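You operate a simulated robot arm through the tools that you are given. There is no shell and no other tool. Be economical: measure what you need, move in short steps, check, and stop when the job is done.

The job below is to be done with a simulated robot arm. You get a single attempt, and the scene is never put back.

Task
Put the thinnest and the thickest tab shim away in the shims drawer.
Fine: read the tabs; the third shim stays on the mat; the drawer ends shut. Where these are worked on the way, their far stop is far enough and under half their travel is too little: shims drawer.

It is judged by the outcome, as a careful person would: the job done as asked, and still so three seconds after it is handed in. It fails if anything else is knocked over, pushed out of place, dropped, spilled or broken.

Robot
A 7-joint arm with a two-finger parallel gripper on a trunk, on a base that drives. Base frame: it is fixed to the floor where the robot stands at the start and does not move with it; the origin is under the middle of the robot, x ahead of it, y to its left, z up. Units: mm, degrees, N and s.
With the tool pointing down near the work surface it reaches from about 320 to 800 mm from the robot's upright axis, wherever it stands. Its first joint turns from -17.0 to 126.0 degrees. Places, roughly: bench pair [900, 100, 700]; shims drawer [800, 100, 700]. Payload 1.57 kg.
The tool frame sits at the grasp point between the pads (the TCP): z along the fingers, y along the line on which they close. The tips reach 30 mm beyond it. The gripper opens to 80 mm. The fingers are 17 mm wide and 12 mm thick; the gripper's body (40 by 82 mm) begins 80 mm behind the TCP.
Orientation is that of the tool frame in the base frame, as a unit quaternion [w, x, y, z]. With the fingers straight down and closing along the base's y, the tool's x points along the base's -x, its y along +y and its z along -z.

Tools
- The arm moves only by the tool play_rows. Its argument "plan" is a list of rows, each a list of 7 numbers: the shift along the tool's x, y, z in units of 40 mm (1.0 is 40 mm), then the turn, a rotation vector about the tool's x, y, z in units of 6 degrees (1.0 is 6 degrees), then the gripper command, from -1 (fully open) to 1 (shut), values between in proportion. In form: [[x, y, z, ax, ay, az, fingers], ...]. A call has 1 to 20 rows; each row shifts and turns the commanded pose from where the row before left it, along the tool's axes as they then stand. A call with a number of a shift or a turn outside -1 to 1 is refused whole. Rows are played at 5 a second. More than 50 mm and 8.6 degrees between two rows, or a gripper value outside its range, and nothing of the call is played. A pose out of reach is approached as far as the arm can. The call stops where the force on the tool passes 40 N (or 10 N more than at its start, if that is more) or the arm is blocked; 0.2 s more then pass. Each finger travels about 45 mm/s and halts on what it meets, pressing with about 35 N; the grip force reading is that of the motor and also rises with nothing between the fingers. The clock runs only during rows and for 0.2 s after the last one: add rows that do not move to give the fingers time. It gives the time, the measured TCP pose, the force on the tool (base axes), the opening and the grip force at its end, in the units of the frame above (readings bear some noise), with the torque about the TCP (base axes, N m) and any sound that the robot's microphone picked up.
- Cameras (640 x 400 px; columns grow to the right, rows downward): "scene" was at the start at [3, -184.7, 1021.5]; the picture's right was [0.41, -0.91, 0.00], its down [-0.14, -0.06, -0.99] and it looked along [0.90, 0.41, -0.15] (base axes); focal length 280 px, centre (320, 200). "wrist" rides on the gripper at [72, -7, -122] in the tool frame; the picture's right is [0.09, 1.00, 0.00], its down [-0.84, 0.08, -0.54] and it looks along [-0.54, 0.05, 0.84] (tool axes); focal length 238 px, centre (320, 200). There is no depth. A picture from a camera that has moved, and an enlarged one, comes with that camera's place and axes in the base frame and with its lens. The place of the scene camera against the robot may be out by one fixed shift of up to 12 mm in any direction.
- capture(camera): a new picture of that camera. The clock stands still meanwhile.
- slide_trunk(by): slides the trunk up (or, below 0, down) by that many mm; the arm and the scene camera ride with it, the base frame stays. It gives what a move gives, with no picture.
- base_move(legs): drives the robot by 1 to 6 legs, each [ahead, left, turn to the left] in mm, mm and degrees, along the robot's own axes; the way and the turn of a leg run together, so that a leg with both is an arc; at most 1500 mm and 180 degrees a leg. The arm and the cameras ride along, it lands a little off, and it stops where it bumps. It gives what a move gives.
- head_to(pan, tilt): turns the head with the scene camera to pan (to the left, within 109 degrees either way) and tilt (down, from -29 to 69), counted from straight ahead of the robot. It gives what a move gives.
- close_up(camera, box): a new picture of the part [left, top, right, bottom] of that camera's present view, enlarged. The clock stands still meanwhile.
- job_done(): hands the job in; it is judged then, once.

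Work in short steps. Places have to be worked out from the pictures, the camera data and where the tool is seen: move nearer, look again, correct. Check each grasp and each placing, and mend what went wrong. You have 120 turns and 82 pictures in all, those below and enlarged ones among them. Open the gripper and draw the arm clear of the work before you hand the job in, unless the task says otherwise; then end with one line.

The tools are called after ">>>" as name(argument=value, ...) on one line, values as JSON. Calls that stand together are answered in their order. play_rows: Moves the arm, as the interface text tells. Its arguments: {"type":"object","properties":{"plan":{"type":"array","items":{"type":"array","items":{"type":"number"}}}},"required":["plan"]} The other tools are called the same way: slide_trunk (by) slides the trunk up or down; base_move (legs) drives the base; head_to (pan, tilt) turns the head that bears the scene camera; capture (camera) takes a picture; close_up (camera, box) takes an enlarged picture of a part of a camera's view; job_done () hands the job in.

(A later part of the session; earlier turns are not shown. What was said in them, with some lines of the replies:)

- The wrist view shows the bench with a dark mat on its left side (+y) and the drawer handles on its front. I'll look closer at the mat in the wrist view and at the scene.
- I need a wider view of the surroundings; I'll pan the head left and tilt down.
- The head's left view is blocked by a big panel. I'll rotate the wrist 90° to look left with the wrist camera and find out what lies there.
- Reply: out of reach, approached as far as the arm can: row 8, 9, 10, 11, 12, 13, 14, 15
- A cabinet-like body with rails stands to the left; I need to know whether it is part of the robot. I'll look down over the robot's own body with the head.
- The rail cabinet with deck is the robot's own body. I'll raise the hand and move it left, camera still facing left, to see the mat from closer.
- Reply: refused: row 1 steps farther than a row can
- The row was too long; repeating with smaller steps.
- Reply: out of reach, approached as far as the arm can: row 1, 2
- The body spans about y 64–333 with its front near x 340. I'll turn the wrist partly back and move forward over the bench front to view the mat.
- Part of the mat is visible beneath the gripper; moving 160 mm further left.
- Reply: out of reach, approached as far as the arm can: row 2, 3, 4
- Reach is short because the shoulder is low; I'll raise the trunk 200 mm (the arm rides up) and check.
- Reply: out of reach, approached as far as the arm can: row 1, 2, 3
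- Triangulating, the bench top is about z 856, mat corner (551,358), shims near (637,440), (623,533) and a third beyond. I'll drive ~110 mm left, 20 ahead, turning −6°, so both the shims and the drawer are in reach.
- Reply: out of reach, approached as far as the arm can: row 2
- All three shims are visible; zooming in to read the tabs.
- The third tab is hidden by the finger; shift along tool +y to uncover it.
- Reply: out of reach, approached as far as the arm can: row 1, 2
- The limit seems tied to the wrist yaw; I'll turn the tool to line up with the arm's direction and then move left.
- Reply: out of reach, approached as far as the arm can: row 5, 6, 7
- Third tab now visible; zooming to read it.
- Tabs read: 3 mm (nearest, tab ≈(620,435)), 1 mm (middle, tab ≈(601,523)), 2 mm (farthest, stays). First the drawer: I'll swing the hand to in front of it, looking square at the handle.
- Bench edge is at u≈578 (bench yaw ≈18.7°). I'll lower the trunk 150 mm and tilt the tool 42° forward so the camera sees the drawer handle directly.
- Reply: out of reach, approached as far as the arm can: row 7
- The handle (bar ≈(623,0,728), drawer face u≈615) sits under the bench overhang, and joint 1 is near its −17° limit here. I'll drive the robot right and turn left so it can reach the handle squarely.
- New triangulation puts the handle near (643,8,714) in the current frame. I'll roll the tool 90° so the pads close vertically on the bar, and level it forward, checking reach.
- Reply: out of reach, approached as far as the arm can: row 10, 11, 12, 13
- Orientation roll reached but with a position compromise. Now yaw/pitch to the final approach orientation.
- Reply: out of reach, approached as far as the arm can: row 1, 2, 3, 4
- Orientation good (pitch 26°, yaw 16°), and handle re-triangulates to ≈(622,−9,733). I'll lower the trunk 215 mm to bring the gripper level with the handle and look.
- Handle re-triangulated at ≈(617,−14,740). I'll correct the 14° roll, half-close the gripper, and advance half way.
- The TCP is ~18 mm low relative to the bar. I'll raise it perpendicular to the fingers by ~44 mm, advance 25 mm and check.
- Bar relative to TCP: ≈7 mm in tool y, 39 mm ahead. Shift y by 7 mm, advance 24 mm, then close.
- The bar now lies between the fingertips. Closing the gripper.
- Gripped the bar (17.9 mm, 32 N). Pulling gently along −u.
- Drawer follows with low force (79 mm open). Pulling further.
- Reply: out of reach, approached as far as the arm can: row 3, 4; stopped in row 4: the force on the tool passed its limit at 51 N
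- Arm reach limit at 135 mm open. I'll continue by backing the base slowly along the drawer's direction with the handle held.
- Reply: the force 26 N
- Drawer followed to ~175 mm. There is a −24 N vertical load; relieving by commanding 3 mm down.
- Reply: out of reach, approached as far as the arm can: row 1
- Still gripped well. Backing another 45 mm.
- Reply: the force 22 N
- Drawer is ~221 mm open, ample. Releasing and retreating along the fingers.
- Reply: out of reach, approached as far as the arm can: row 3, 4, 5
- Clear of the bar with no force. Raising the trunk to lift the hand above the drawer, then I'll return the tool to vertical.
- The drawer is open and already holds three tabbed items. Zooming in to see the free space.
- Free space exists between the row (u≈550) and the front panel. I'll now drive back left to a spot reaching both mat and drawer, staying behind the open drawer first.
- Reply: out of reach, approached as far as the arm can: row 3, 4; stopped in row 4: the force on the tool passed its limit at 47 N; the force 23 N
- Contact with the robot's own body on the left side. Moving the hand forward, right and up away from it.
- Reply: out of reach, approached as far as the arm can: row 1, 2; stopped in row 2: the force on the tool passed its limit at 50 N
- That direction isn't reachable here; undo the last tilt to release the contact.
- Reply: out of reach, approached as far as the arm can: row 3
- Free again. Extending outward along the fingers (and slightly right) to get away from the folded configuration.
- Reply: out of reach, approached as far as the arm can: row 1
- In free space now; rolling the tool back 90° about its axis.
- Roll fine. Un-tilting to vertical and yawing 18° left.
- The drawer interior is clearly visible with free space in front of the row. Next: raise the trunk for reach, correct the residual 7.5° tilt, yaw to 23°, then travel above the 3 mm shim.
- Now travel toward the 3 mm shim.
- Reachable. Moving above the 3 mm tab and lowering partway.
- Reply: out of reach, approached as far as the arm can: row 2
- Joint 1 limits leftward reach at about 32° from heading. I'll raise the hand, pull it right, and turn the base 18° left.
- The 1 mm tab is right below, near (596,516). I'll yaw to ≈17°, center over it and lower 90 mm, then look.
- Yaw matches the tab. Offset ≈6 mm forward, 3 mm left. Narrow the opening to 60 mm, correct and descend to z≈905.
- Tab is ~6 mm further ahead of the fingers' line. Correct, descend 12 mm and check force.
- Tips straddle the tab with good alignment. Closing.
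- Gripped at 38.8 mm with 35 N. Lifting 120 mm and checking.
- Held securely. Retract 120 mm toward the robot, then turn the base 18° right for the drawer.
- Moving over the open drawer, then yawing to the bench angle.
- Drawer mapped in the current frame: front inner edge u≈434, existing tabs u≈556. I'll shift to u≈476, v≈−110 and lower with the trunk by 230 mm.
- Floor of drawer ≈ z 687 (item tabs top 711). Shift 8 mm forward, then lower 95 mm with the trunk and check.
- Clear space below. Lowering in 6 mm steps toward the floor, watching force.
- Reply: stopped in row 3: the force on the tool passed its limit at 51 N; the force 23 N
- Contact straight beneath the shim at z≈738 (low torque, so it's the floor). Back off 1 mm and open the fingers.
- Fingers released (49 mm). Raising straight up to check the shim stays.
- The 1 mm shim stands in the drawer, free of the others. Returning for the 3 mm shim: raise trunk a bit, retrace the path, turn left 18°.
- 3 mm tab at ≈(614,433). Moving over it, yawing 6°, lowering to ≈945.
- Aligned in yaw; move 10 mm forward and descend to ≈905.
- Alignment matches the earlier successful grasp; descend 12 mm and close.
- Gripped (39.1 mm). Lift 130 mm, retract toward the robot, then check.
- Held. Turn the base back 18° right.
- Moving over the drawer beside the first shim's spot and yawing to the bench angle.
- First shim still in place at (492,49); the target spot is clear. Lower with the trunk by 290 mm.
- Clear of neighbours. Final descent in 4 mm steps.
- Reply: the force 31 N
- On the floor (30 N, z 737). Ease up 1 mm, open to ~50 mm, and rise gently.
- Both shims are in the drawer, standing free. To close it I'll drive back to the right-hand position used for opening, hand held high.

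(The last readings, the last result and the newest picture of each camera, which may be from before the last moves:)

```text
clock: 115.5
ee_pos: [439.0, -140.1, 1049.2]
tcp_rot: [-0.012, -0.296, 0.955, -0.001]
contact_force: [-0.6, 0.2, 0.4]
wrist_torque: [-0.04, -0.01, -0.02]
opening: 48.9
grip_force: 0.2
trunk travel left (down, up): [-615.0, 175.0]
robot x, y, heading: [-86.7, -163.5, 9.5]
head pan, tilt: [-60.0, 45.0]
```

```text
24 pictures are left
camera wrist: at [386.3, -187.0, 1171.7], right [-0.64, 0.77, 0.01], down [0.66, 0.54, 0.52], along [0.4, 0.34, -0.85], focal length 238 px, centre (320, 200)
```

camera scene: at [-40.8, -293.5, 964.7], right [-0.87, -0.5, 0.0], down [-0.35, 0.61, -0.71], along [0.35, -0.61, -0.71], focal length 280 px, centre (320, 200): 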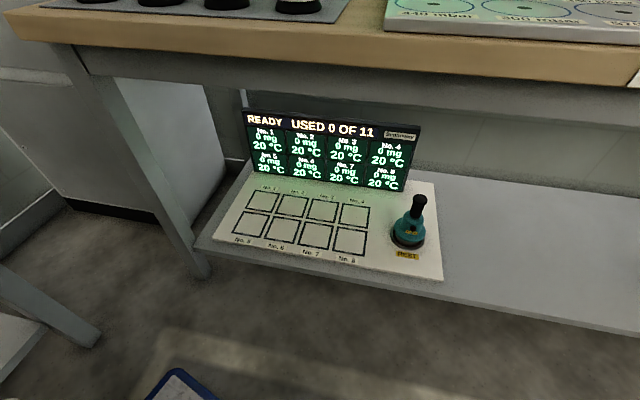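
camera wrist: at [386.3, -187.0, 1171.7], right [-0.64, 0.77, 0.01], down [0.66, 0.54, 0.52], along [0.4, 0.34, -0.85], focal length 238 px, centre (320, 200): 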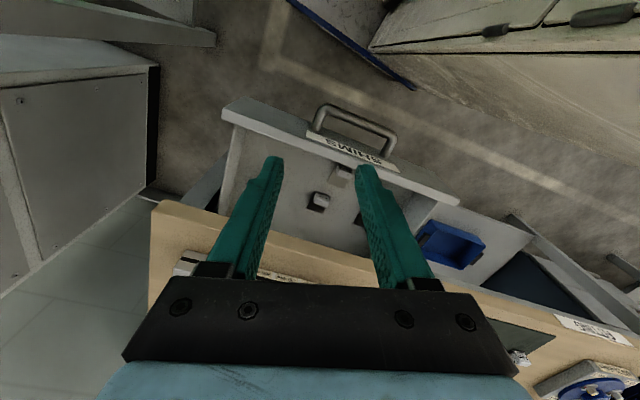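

Front face outer edge ≈ u 403, handle bar ≈ u 376, v −204. I'll yaw square, shift to v≈−200, and tilt the tool 50° forward for pushing; gripper half open.

>>> play_rows(plan=[[0, 0, 0, 0, 0, 1, 0], [0, 0, 0, 0, 0, 1, 0], [0, 0, 0, 0, 0, 0.6, 0], [0.24, 0.92, 0, 0, 0, 0, 0.2], [0.24, 0.92, 0, 0, 0, 0, 0.2], [0, 0, 0, 0, -1, 0, 0.2], [0, 0, 0, 0, -1, 0, 0.2], [0, 0, 0, 0, -1, 0, 0.2], [0, 0, 0, 0, -1, 0, 0.2], [0, 0, 0, 0, -1, 0, 0.2], [0, 0, 0, 0, -1, 0, 0.2], [0, 0, 0, 0, -1, 0, 0.2], [0, 0, 0, 0, -1, 0, 0.2], [0, 0, 0, 0, -0.33, 0, 0.2]])

>>> capture(camera="wrist")

```text
clock: 118.5
ee_pos: [421.8, -59.0, 1076.3]
tcp_rot: [0.406, -0.149, 0.899, 0.067]
contact_force: [-0.5, 0.4, -0.3]
wrist_torque: [0.02, 0.0, -0.01]
opening: 31.8
grip_force: 0.1
out of reach, approached as far as the arm can: row 12, 13, 14
trunk travel left (down, up): [-615.0, 175.0]
robot x, y, heading: [-91.9, -162.8, 9.5]
head pan, tilt: [-60.0, 45.0]
```

```text
23 pictures are left
camera wrist: at [292.1, -110.1, 1101.8], right [-0.38, 0.92, -0.07], down [0.11, 0.12, 0.99], along [0.92, 0.36, -0.15], focal length 238 px, centre (320, 200)
```

wrist: 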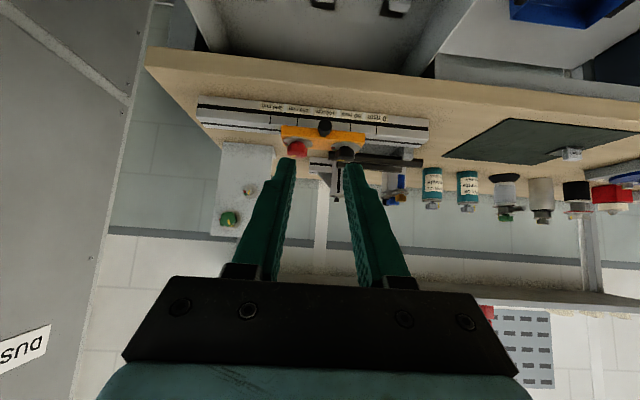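

Tilt reached (48°) but the TCP ended ~30 mm too far forward to descend in front of the drawer. I'll check behind the robot before backing up a little.

>>> head_to(pan=-109, tilt=35)

>>> capture(camera="scene")

```text
clock: 119.7
ee_pos: [422.1, -57.6, 1074.8]
tcp_rot: [0.406, -0.149, 0.899, 0.067]
contact_force: [-0.4, 0.7, -0.2]
wrist_torque: [-0.01, 0.0, 0.01]
opening: 32.1
grip_force: 0.1
trunk travel left (down, up): [-615.0, 175.0]
robot x, y, heading: [-90.2, -165.7, 9.9]
head pan, tilt: [-108.9, 35.0]
```

```text
22 pictures are left
camera scene: at [-145.5, -486.0, 1243.9], right [-0.99, 0.16, 0.0], down [0.09, 0.57, -0.82], along [-0.13, -0.81, -0.58], focal length 280 px, centre (320, 200)
```

scene: 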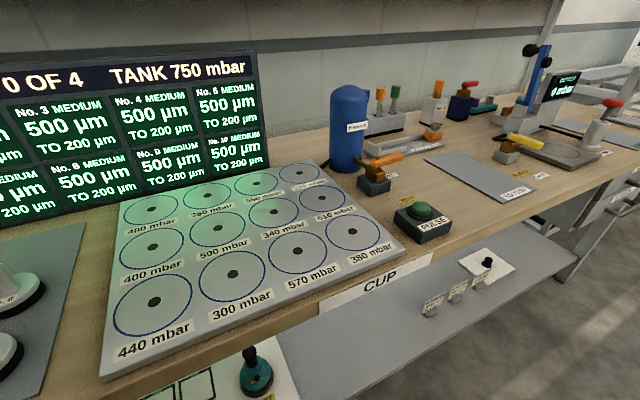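

The table to the right has ample clearance and the floor behind looks free. Backing 40 mm, then checking tip position.

>>> base_move(legs=[[-42, -7, 0]])

>>> slide_trunk(by=-180)

>>> capture(camera="wrist")

```text
clock: 120.6
ee_pos: [381.0, -71.7, 1074.2]
tcp_rot: [0.406, -0.149, 0.899, 0.066]
contact_force: [-0.5, -0.5, -0.9]
wrist_torque: [-0.01, 0.0, 0.01]
opening: 32.1
grip_force: 0.1
trunk travel left (down, up): [-615.0, 175.0]
robot x, y, heading: [-131.1, -179.1, 9.8]
head pan, tilt: [-108.9, 35.0]
```

```text
clock: 122.6
ee_pos: [381.9, -71.9, 895.1]
tcp_rot: [0.406, -0.148, 0.899, 0.065]
contact_force: [0.4, -0.2, 0.1]
wrist_torque: [0.02, -0.02, 0.01]
opening: 31.8
grip_force: 0.0
trunk travel left (down, up): [-435.0, 355.0]
robot x, y, heading: [-130.8, -176.6, 9.6]
head pan, tilt: [-108.9, 35.0]
```

```text
21 pictures are left
camera wrist: at [252.0, -123.9, 920.7], right [-0.38, 0.92, -0.07], down [0.12, 0.12, 0.99], along [0.92, 0.36, -0.15], focal length 238 px, centre (320, 200)
```

wrist: 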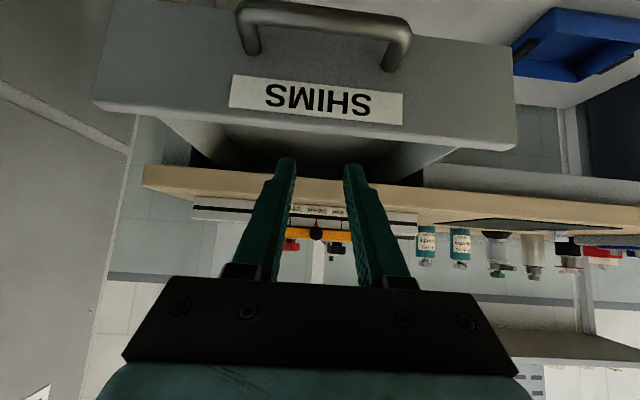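

Tips are ~40 mm in front of the face. Lowering the trunk 100 mm to put the tips just above the handle.

>>> slide_trunk(by=-100)

>>> capture(camera="wrist")

```text
clock: 123.9
ee_pos: [381.7, -71.8, 795.5]
tcp_rot: [0.406, -0.149, 0.899, 0.066]
contact_force: [-0.6, -0.2, 0.8]
wrist_torque: [0.02, 0.01, -0.02]
opening: 32.0
grip_force: 0.0
trunk travel left (down, up): [-335.0, 455.0]
robot x, y, heading: [-131.4, -174.2, 9.6]
head pan, tilt: [-108.9, 35.0]
```

```text
20 pictures are left
camera wrist: at [252.0, -123.8, 820.4], right [-0.38, 0.92, -0.07], down [0.12, 0.12, 0.99], along [0.92, 0.36, -0.15], focal length 238 px, centre (320, 200)
```

wrist: 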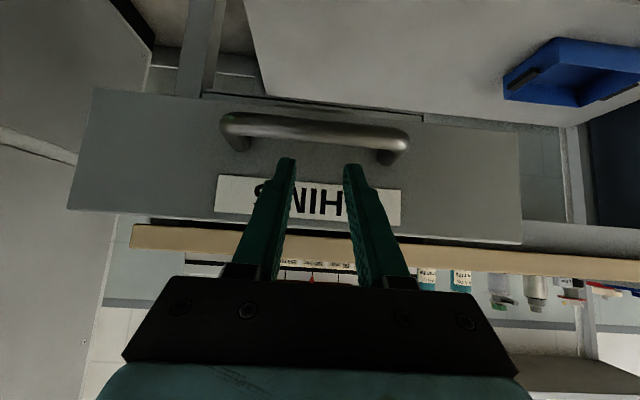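

Tips point between the bar and the label. Pushing forward along +u.

>>> play_rows(plan=[[-0.41, 0, 0.465, 0, 0, 0, 0.2], [-0.41, 0, 0.465, 0, 0, 0, 0.2], [-0.33, 0, 0.374, 0, 0, 0, 0.2], [-0.33, 0, 0.374, 0, 0, 0, 0.2], [-0.33, 0, 0.374, 0, 0, 0, 0.2], [-0.33, 0, 0.374, 0, 0, 0, 0.2]])

>>> capture(camera="wrist")

```text
clock: 125.3
ee_pos: [503.6, -28.3, 794.3]
tcp_rot: [0.405, -0.15, 0.899, 0.065]
contact_force: [-0.7, 0.4, -0.8]
wrist_torque: [0.03, -0.01, 0.0]
opening: 31.7
grip_force: 0.0
trunk travel left (down, up): [-335.0, 455.0]
robot x, y, heading: [-128.6, -180.8, 9.9]
head pan, tilt: [-108.9, 35.0]
```

```text
19 pictures are left
camera wrist: at [374.7, -80.1, 820.8], right [-0.38, 0.92, -0.07], down [0.11, 0.13, 0.99], along [0.92, 0.36, -0.15], focal length 238 px, centre (320, 200)
```

wrist: 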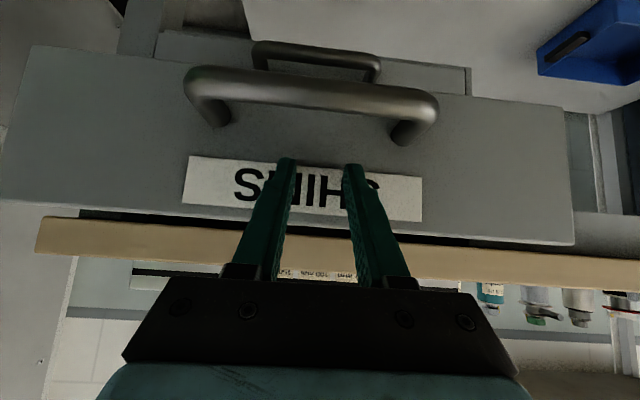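

The drawer is being pushed in. Lower 7 mm to clear the overhang and push on.

>>> play_rows(plan=[[0.13, 0, 0.115, 0, 0, 0, 0.2], [-0.33, 0, 0.374, 0, 0, 0, 0.2], [-0.33, 0, 0.374, 0, 0, 0, 0.2], [-0.33, 0, 0.374, 0, 0, 0, 0.2], [-0.33, 0, 0.374, 0, 0, 0, 0.2]])

>>> capture(camera="wrist")

```text
clock: 126.5
ee_pos: [581.3, -1.9, 786.8]
tcp_rot: [0.406, -0.149, 0.899, 0.065]
contact_force: [1.5, 0.2, 0.8]
wrist_torque: [0.0, -0.02, 0.02]
opening: 32.0
grip_force: 0.2
trunk travel left (down, up): [-335.0, 455.0]
robot x, y, heading: [-126.8, -177.7, 9.6]
head pan, tilt: [-108.9, 35.0]
```

```text
18 pictures are left
camera wrist: at [449.8, -54.9, 813.4], right [-0.38, 0.92, -0.07], down [0.11, 0.12, 0.99], along [0.92, 0.36, -0.15], focal length 238 px, centre (320, 200)
```

wrist: 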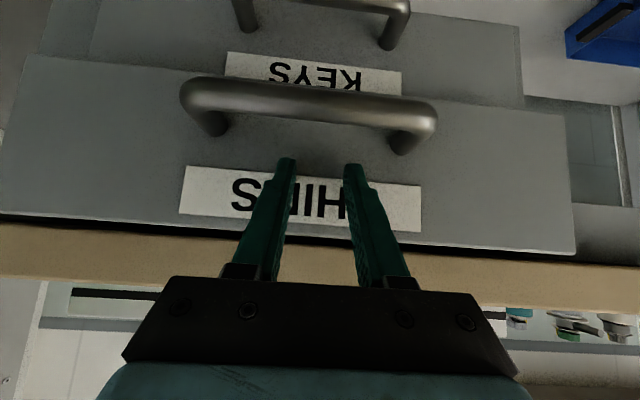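

Continuing to push; remaining ~50–60 mm.

>>> play_rows(plan=[[-0.33, 0, 0.374, 0, 0, 0, 0.2], [-0.33, 0, 0.374, 0, 0, 0, 0.2], [0, 0, 0, 0, 0, 0, 0.2]])

>>> capture(camera="wrist")

```text
clock: 127.3
ee_pos: [616.8, 11.6, 786.3]
tcp_rot: [0.406, -0.15, 0.899, 0.065]
contact_force: [-1.1, -0.1, -0.9]
wrist_torque: [-0.01, 0.03, 0.05]
opening: 31.8
grip_force: 0.1
trunk travel left (down, up): [-335.0, 455.0]
robot x, y, heading: [-127.8, -177.0, 9.6]
head pan, tilt: [-108.9, 35.0]
```

```text
17 pictures are left
camera wrist: at [488.0, -41.5, 813.7], right [-0.38, 0.92, -0.07], down [0.11, 0.12, 0.99], along [0.92, 0.36, -0.15], focal length 238 px, centre (320, 200)
```

wrist: 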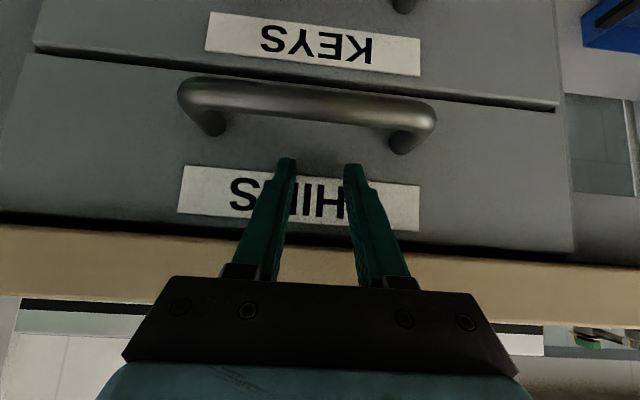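

Nearly flush with the KEYS drawer. Small steps until it stops.

>>> play_rows(plan=[[-0.1, 0, 0.112, 0, 0, 0, 0.2], [-0.1, 0, 0.112, 0, 0, 0, 0.2], [-0.1, 0, 0.112, 0, 0, 0, 0.2], [-0.08, 0, 0.09, 0, 0, 0, 0.2]])

>>> capture(camera="wrist")

```text
clock: 127.8
ee_pos: [622.0, 12.9, 786.8]
tcp_rot: [0.403, -0.149, 0.901, 0.065]
contact_force: [-17.7, -8.2, 7.2]
wrist_torque: [-0.24, -0.01, -0.44]
opening: 34.0
grip_force: 1.2
trunk travel left (down, up): [-335.0, 455.0]
robot x, y, heading: [-129.8, -175.5, 9.8]
head pan, tilt: [-108.9, 35.0]
stopped in row 2: the force on the tool passed its limit at 54 N (the readings are from after the stop); the commanded pose is now the measured one
```

```text
16 pictures are left
camera wrist: at [491.2, -38.8, 813.6], right [-0.38, 0.92, -0.07], down [0.12, 0.13, 0.98], along [0.92, 0.36, -0.16], focal length 238 px, centre (320, 200)
```

wrist: 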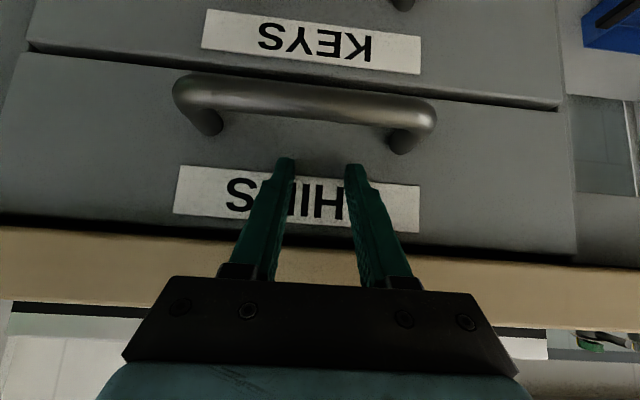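

Hard stop reached; the drawer looks flush. Backing off along −u to verify it stays shut.

>>> play_rows(plan=[[0.3, 0, -0.34, 0, 0, 0, 0.2], [0.4, 0, -0.45, 0, 0, 0, 0.2], [0.5, 0, -0.56, 0, 0, 0, 0.2], [0.5, 0, -0.56, 0, 0, 0, 0.2], [0.5, 0, -0.56, 0, 0, 0, 0.2], [0.5, 0, -0.56, 0, 0, 0, -0.5]])

>>> capture(camera="wrist")

```text
clock: 129.2
ee_pos: [467.5, -39.4, 786.3]
tcp_rot: [0.403, -0.149, 0.901, 0.065]
contact_force: [-0.1, 0.0, 0.3]
wrist_torque: [-0.03, 0.01, 0.02]
opening: 60.0
grip_force: 0.0
trunk travel left (down, up): [-335.0, 455.0]
robot x, y, heading: [-134.4, -176.3, 9.6]
head pan, tilt: [-108.9, 35.0]
```

```text
15 pictures are left
camera wrist: at [339.1, -91.4, 813.3], right [-0.38, 0.92, -0.07], down [0.12, 0.13, 0.98], along [0.92, 0.36, -0.16], focal length 238 px, centre (320, 200)
```

wrist: 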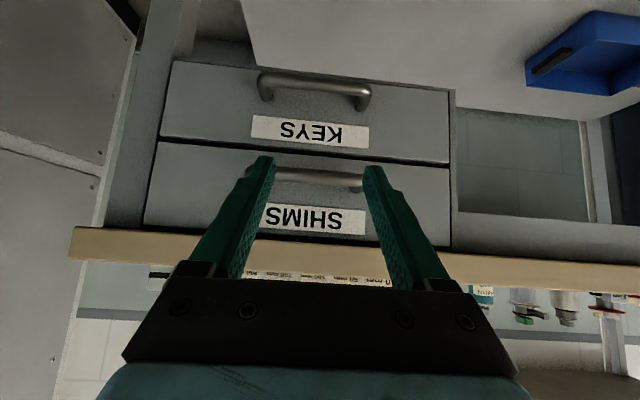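

Zooming to verify flushness against the frame.

>>> close_up(camera="wrist", box=[120, 50, 480, 270])

```text
1.78 times, centred on (300, 160) of wrist
camera zoom: at [339.1, -91.4, 813.3], right [-0.38, 0.92, -0.07], down [0.12, 0.13, 0.98], along [0.92, 0.36, -0.16], focal length 424 px, centre (356, 271)
```

zoom: 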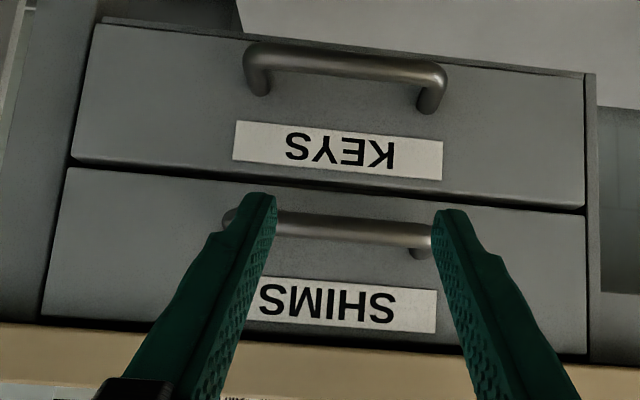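

The SHIMS drawer is flush and shut. Raising the hand clear, opening fully, and a last look.

>>> slide_trunk(by=250)

>>> play_rows(plan=[[0, 0, 0, 0, 0, 0, -1], [0, 0, 0, 0, 0, 0, -1]])

>>> capture(camera="wrist")

```text
clock: 131.8
ee_pos: [469.0, -40.1, 1037.3]
tcp_rot: [0.403, -0.149, 0.901, 0.064]
contact_force: [0.2, 0.1, 0.6]
wrist_torque: [0.01, 0.02, 0.01]
opening: 60.2
grip_force: 0.0
trunk travel left (down, up): [-585.0, 205.0]
robot x, y, heading: [-131.1, -180.1, 9.4]
head pan, tilt: [-108.9, 35.0]
```

```text
clock: 132.4
ee_pos: [469.4, -38.8, 1035.7]
tcp_rot: [0.403, -0.15, 0.9, 0.065]
contact_force: [-0.3, 0.5, 0.0]
wrist_torque: [0.01, -0.01, 0.03]
opening: 80.2
grip_force: 0.0
trunk travel left (down, up): [-585.0, 205.0]
robot x, y, heading: [-129.4, -177.7, 9.8]
head pan, tilt: [-108.9, 35.0]
```

```text
13 pictures are left
camera wrist: at [339.3, -91.2, 1063.4], right [-0.38, 0.92, -0.07], down [0.12, 0.13, 0.98], along [0.92, 0.36, -0.16], focal length 238 px, centre (320, 200)
```

wrist: 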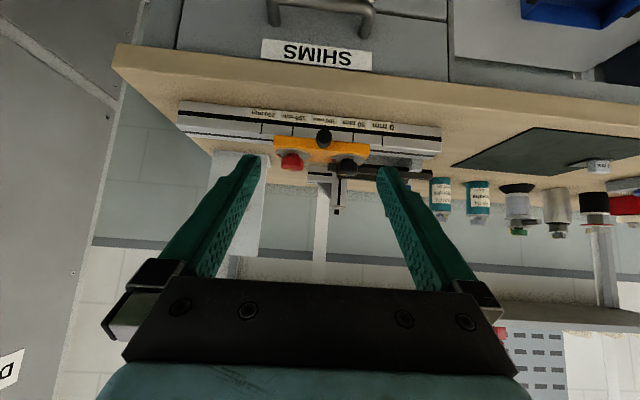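

The drawer is shut, the 2 mm shim is on the mat, nothing else is disturbed, and the arm is clear. Handing in.

>>> job_done()

```text
The job is handed in.
```

The 1 mm (thinnest) and 3 mm (thickest) shims are in the shims drawer, the drawer is shut, and the 2 mm shim is still on the mat.
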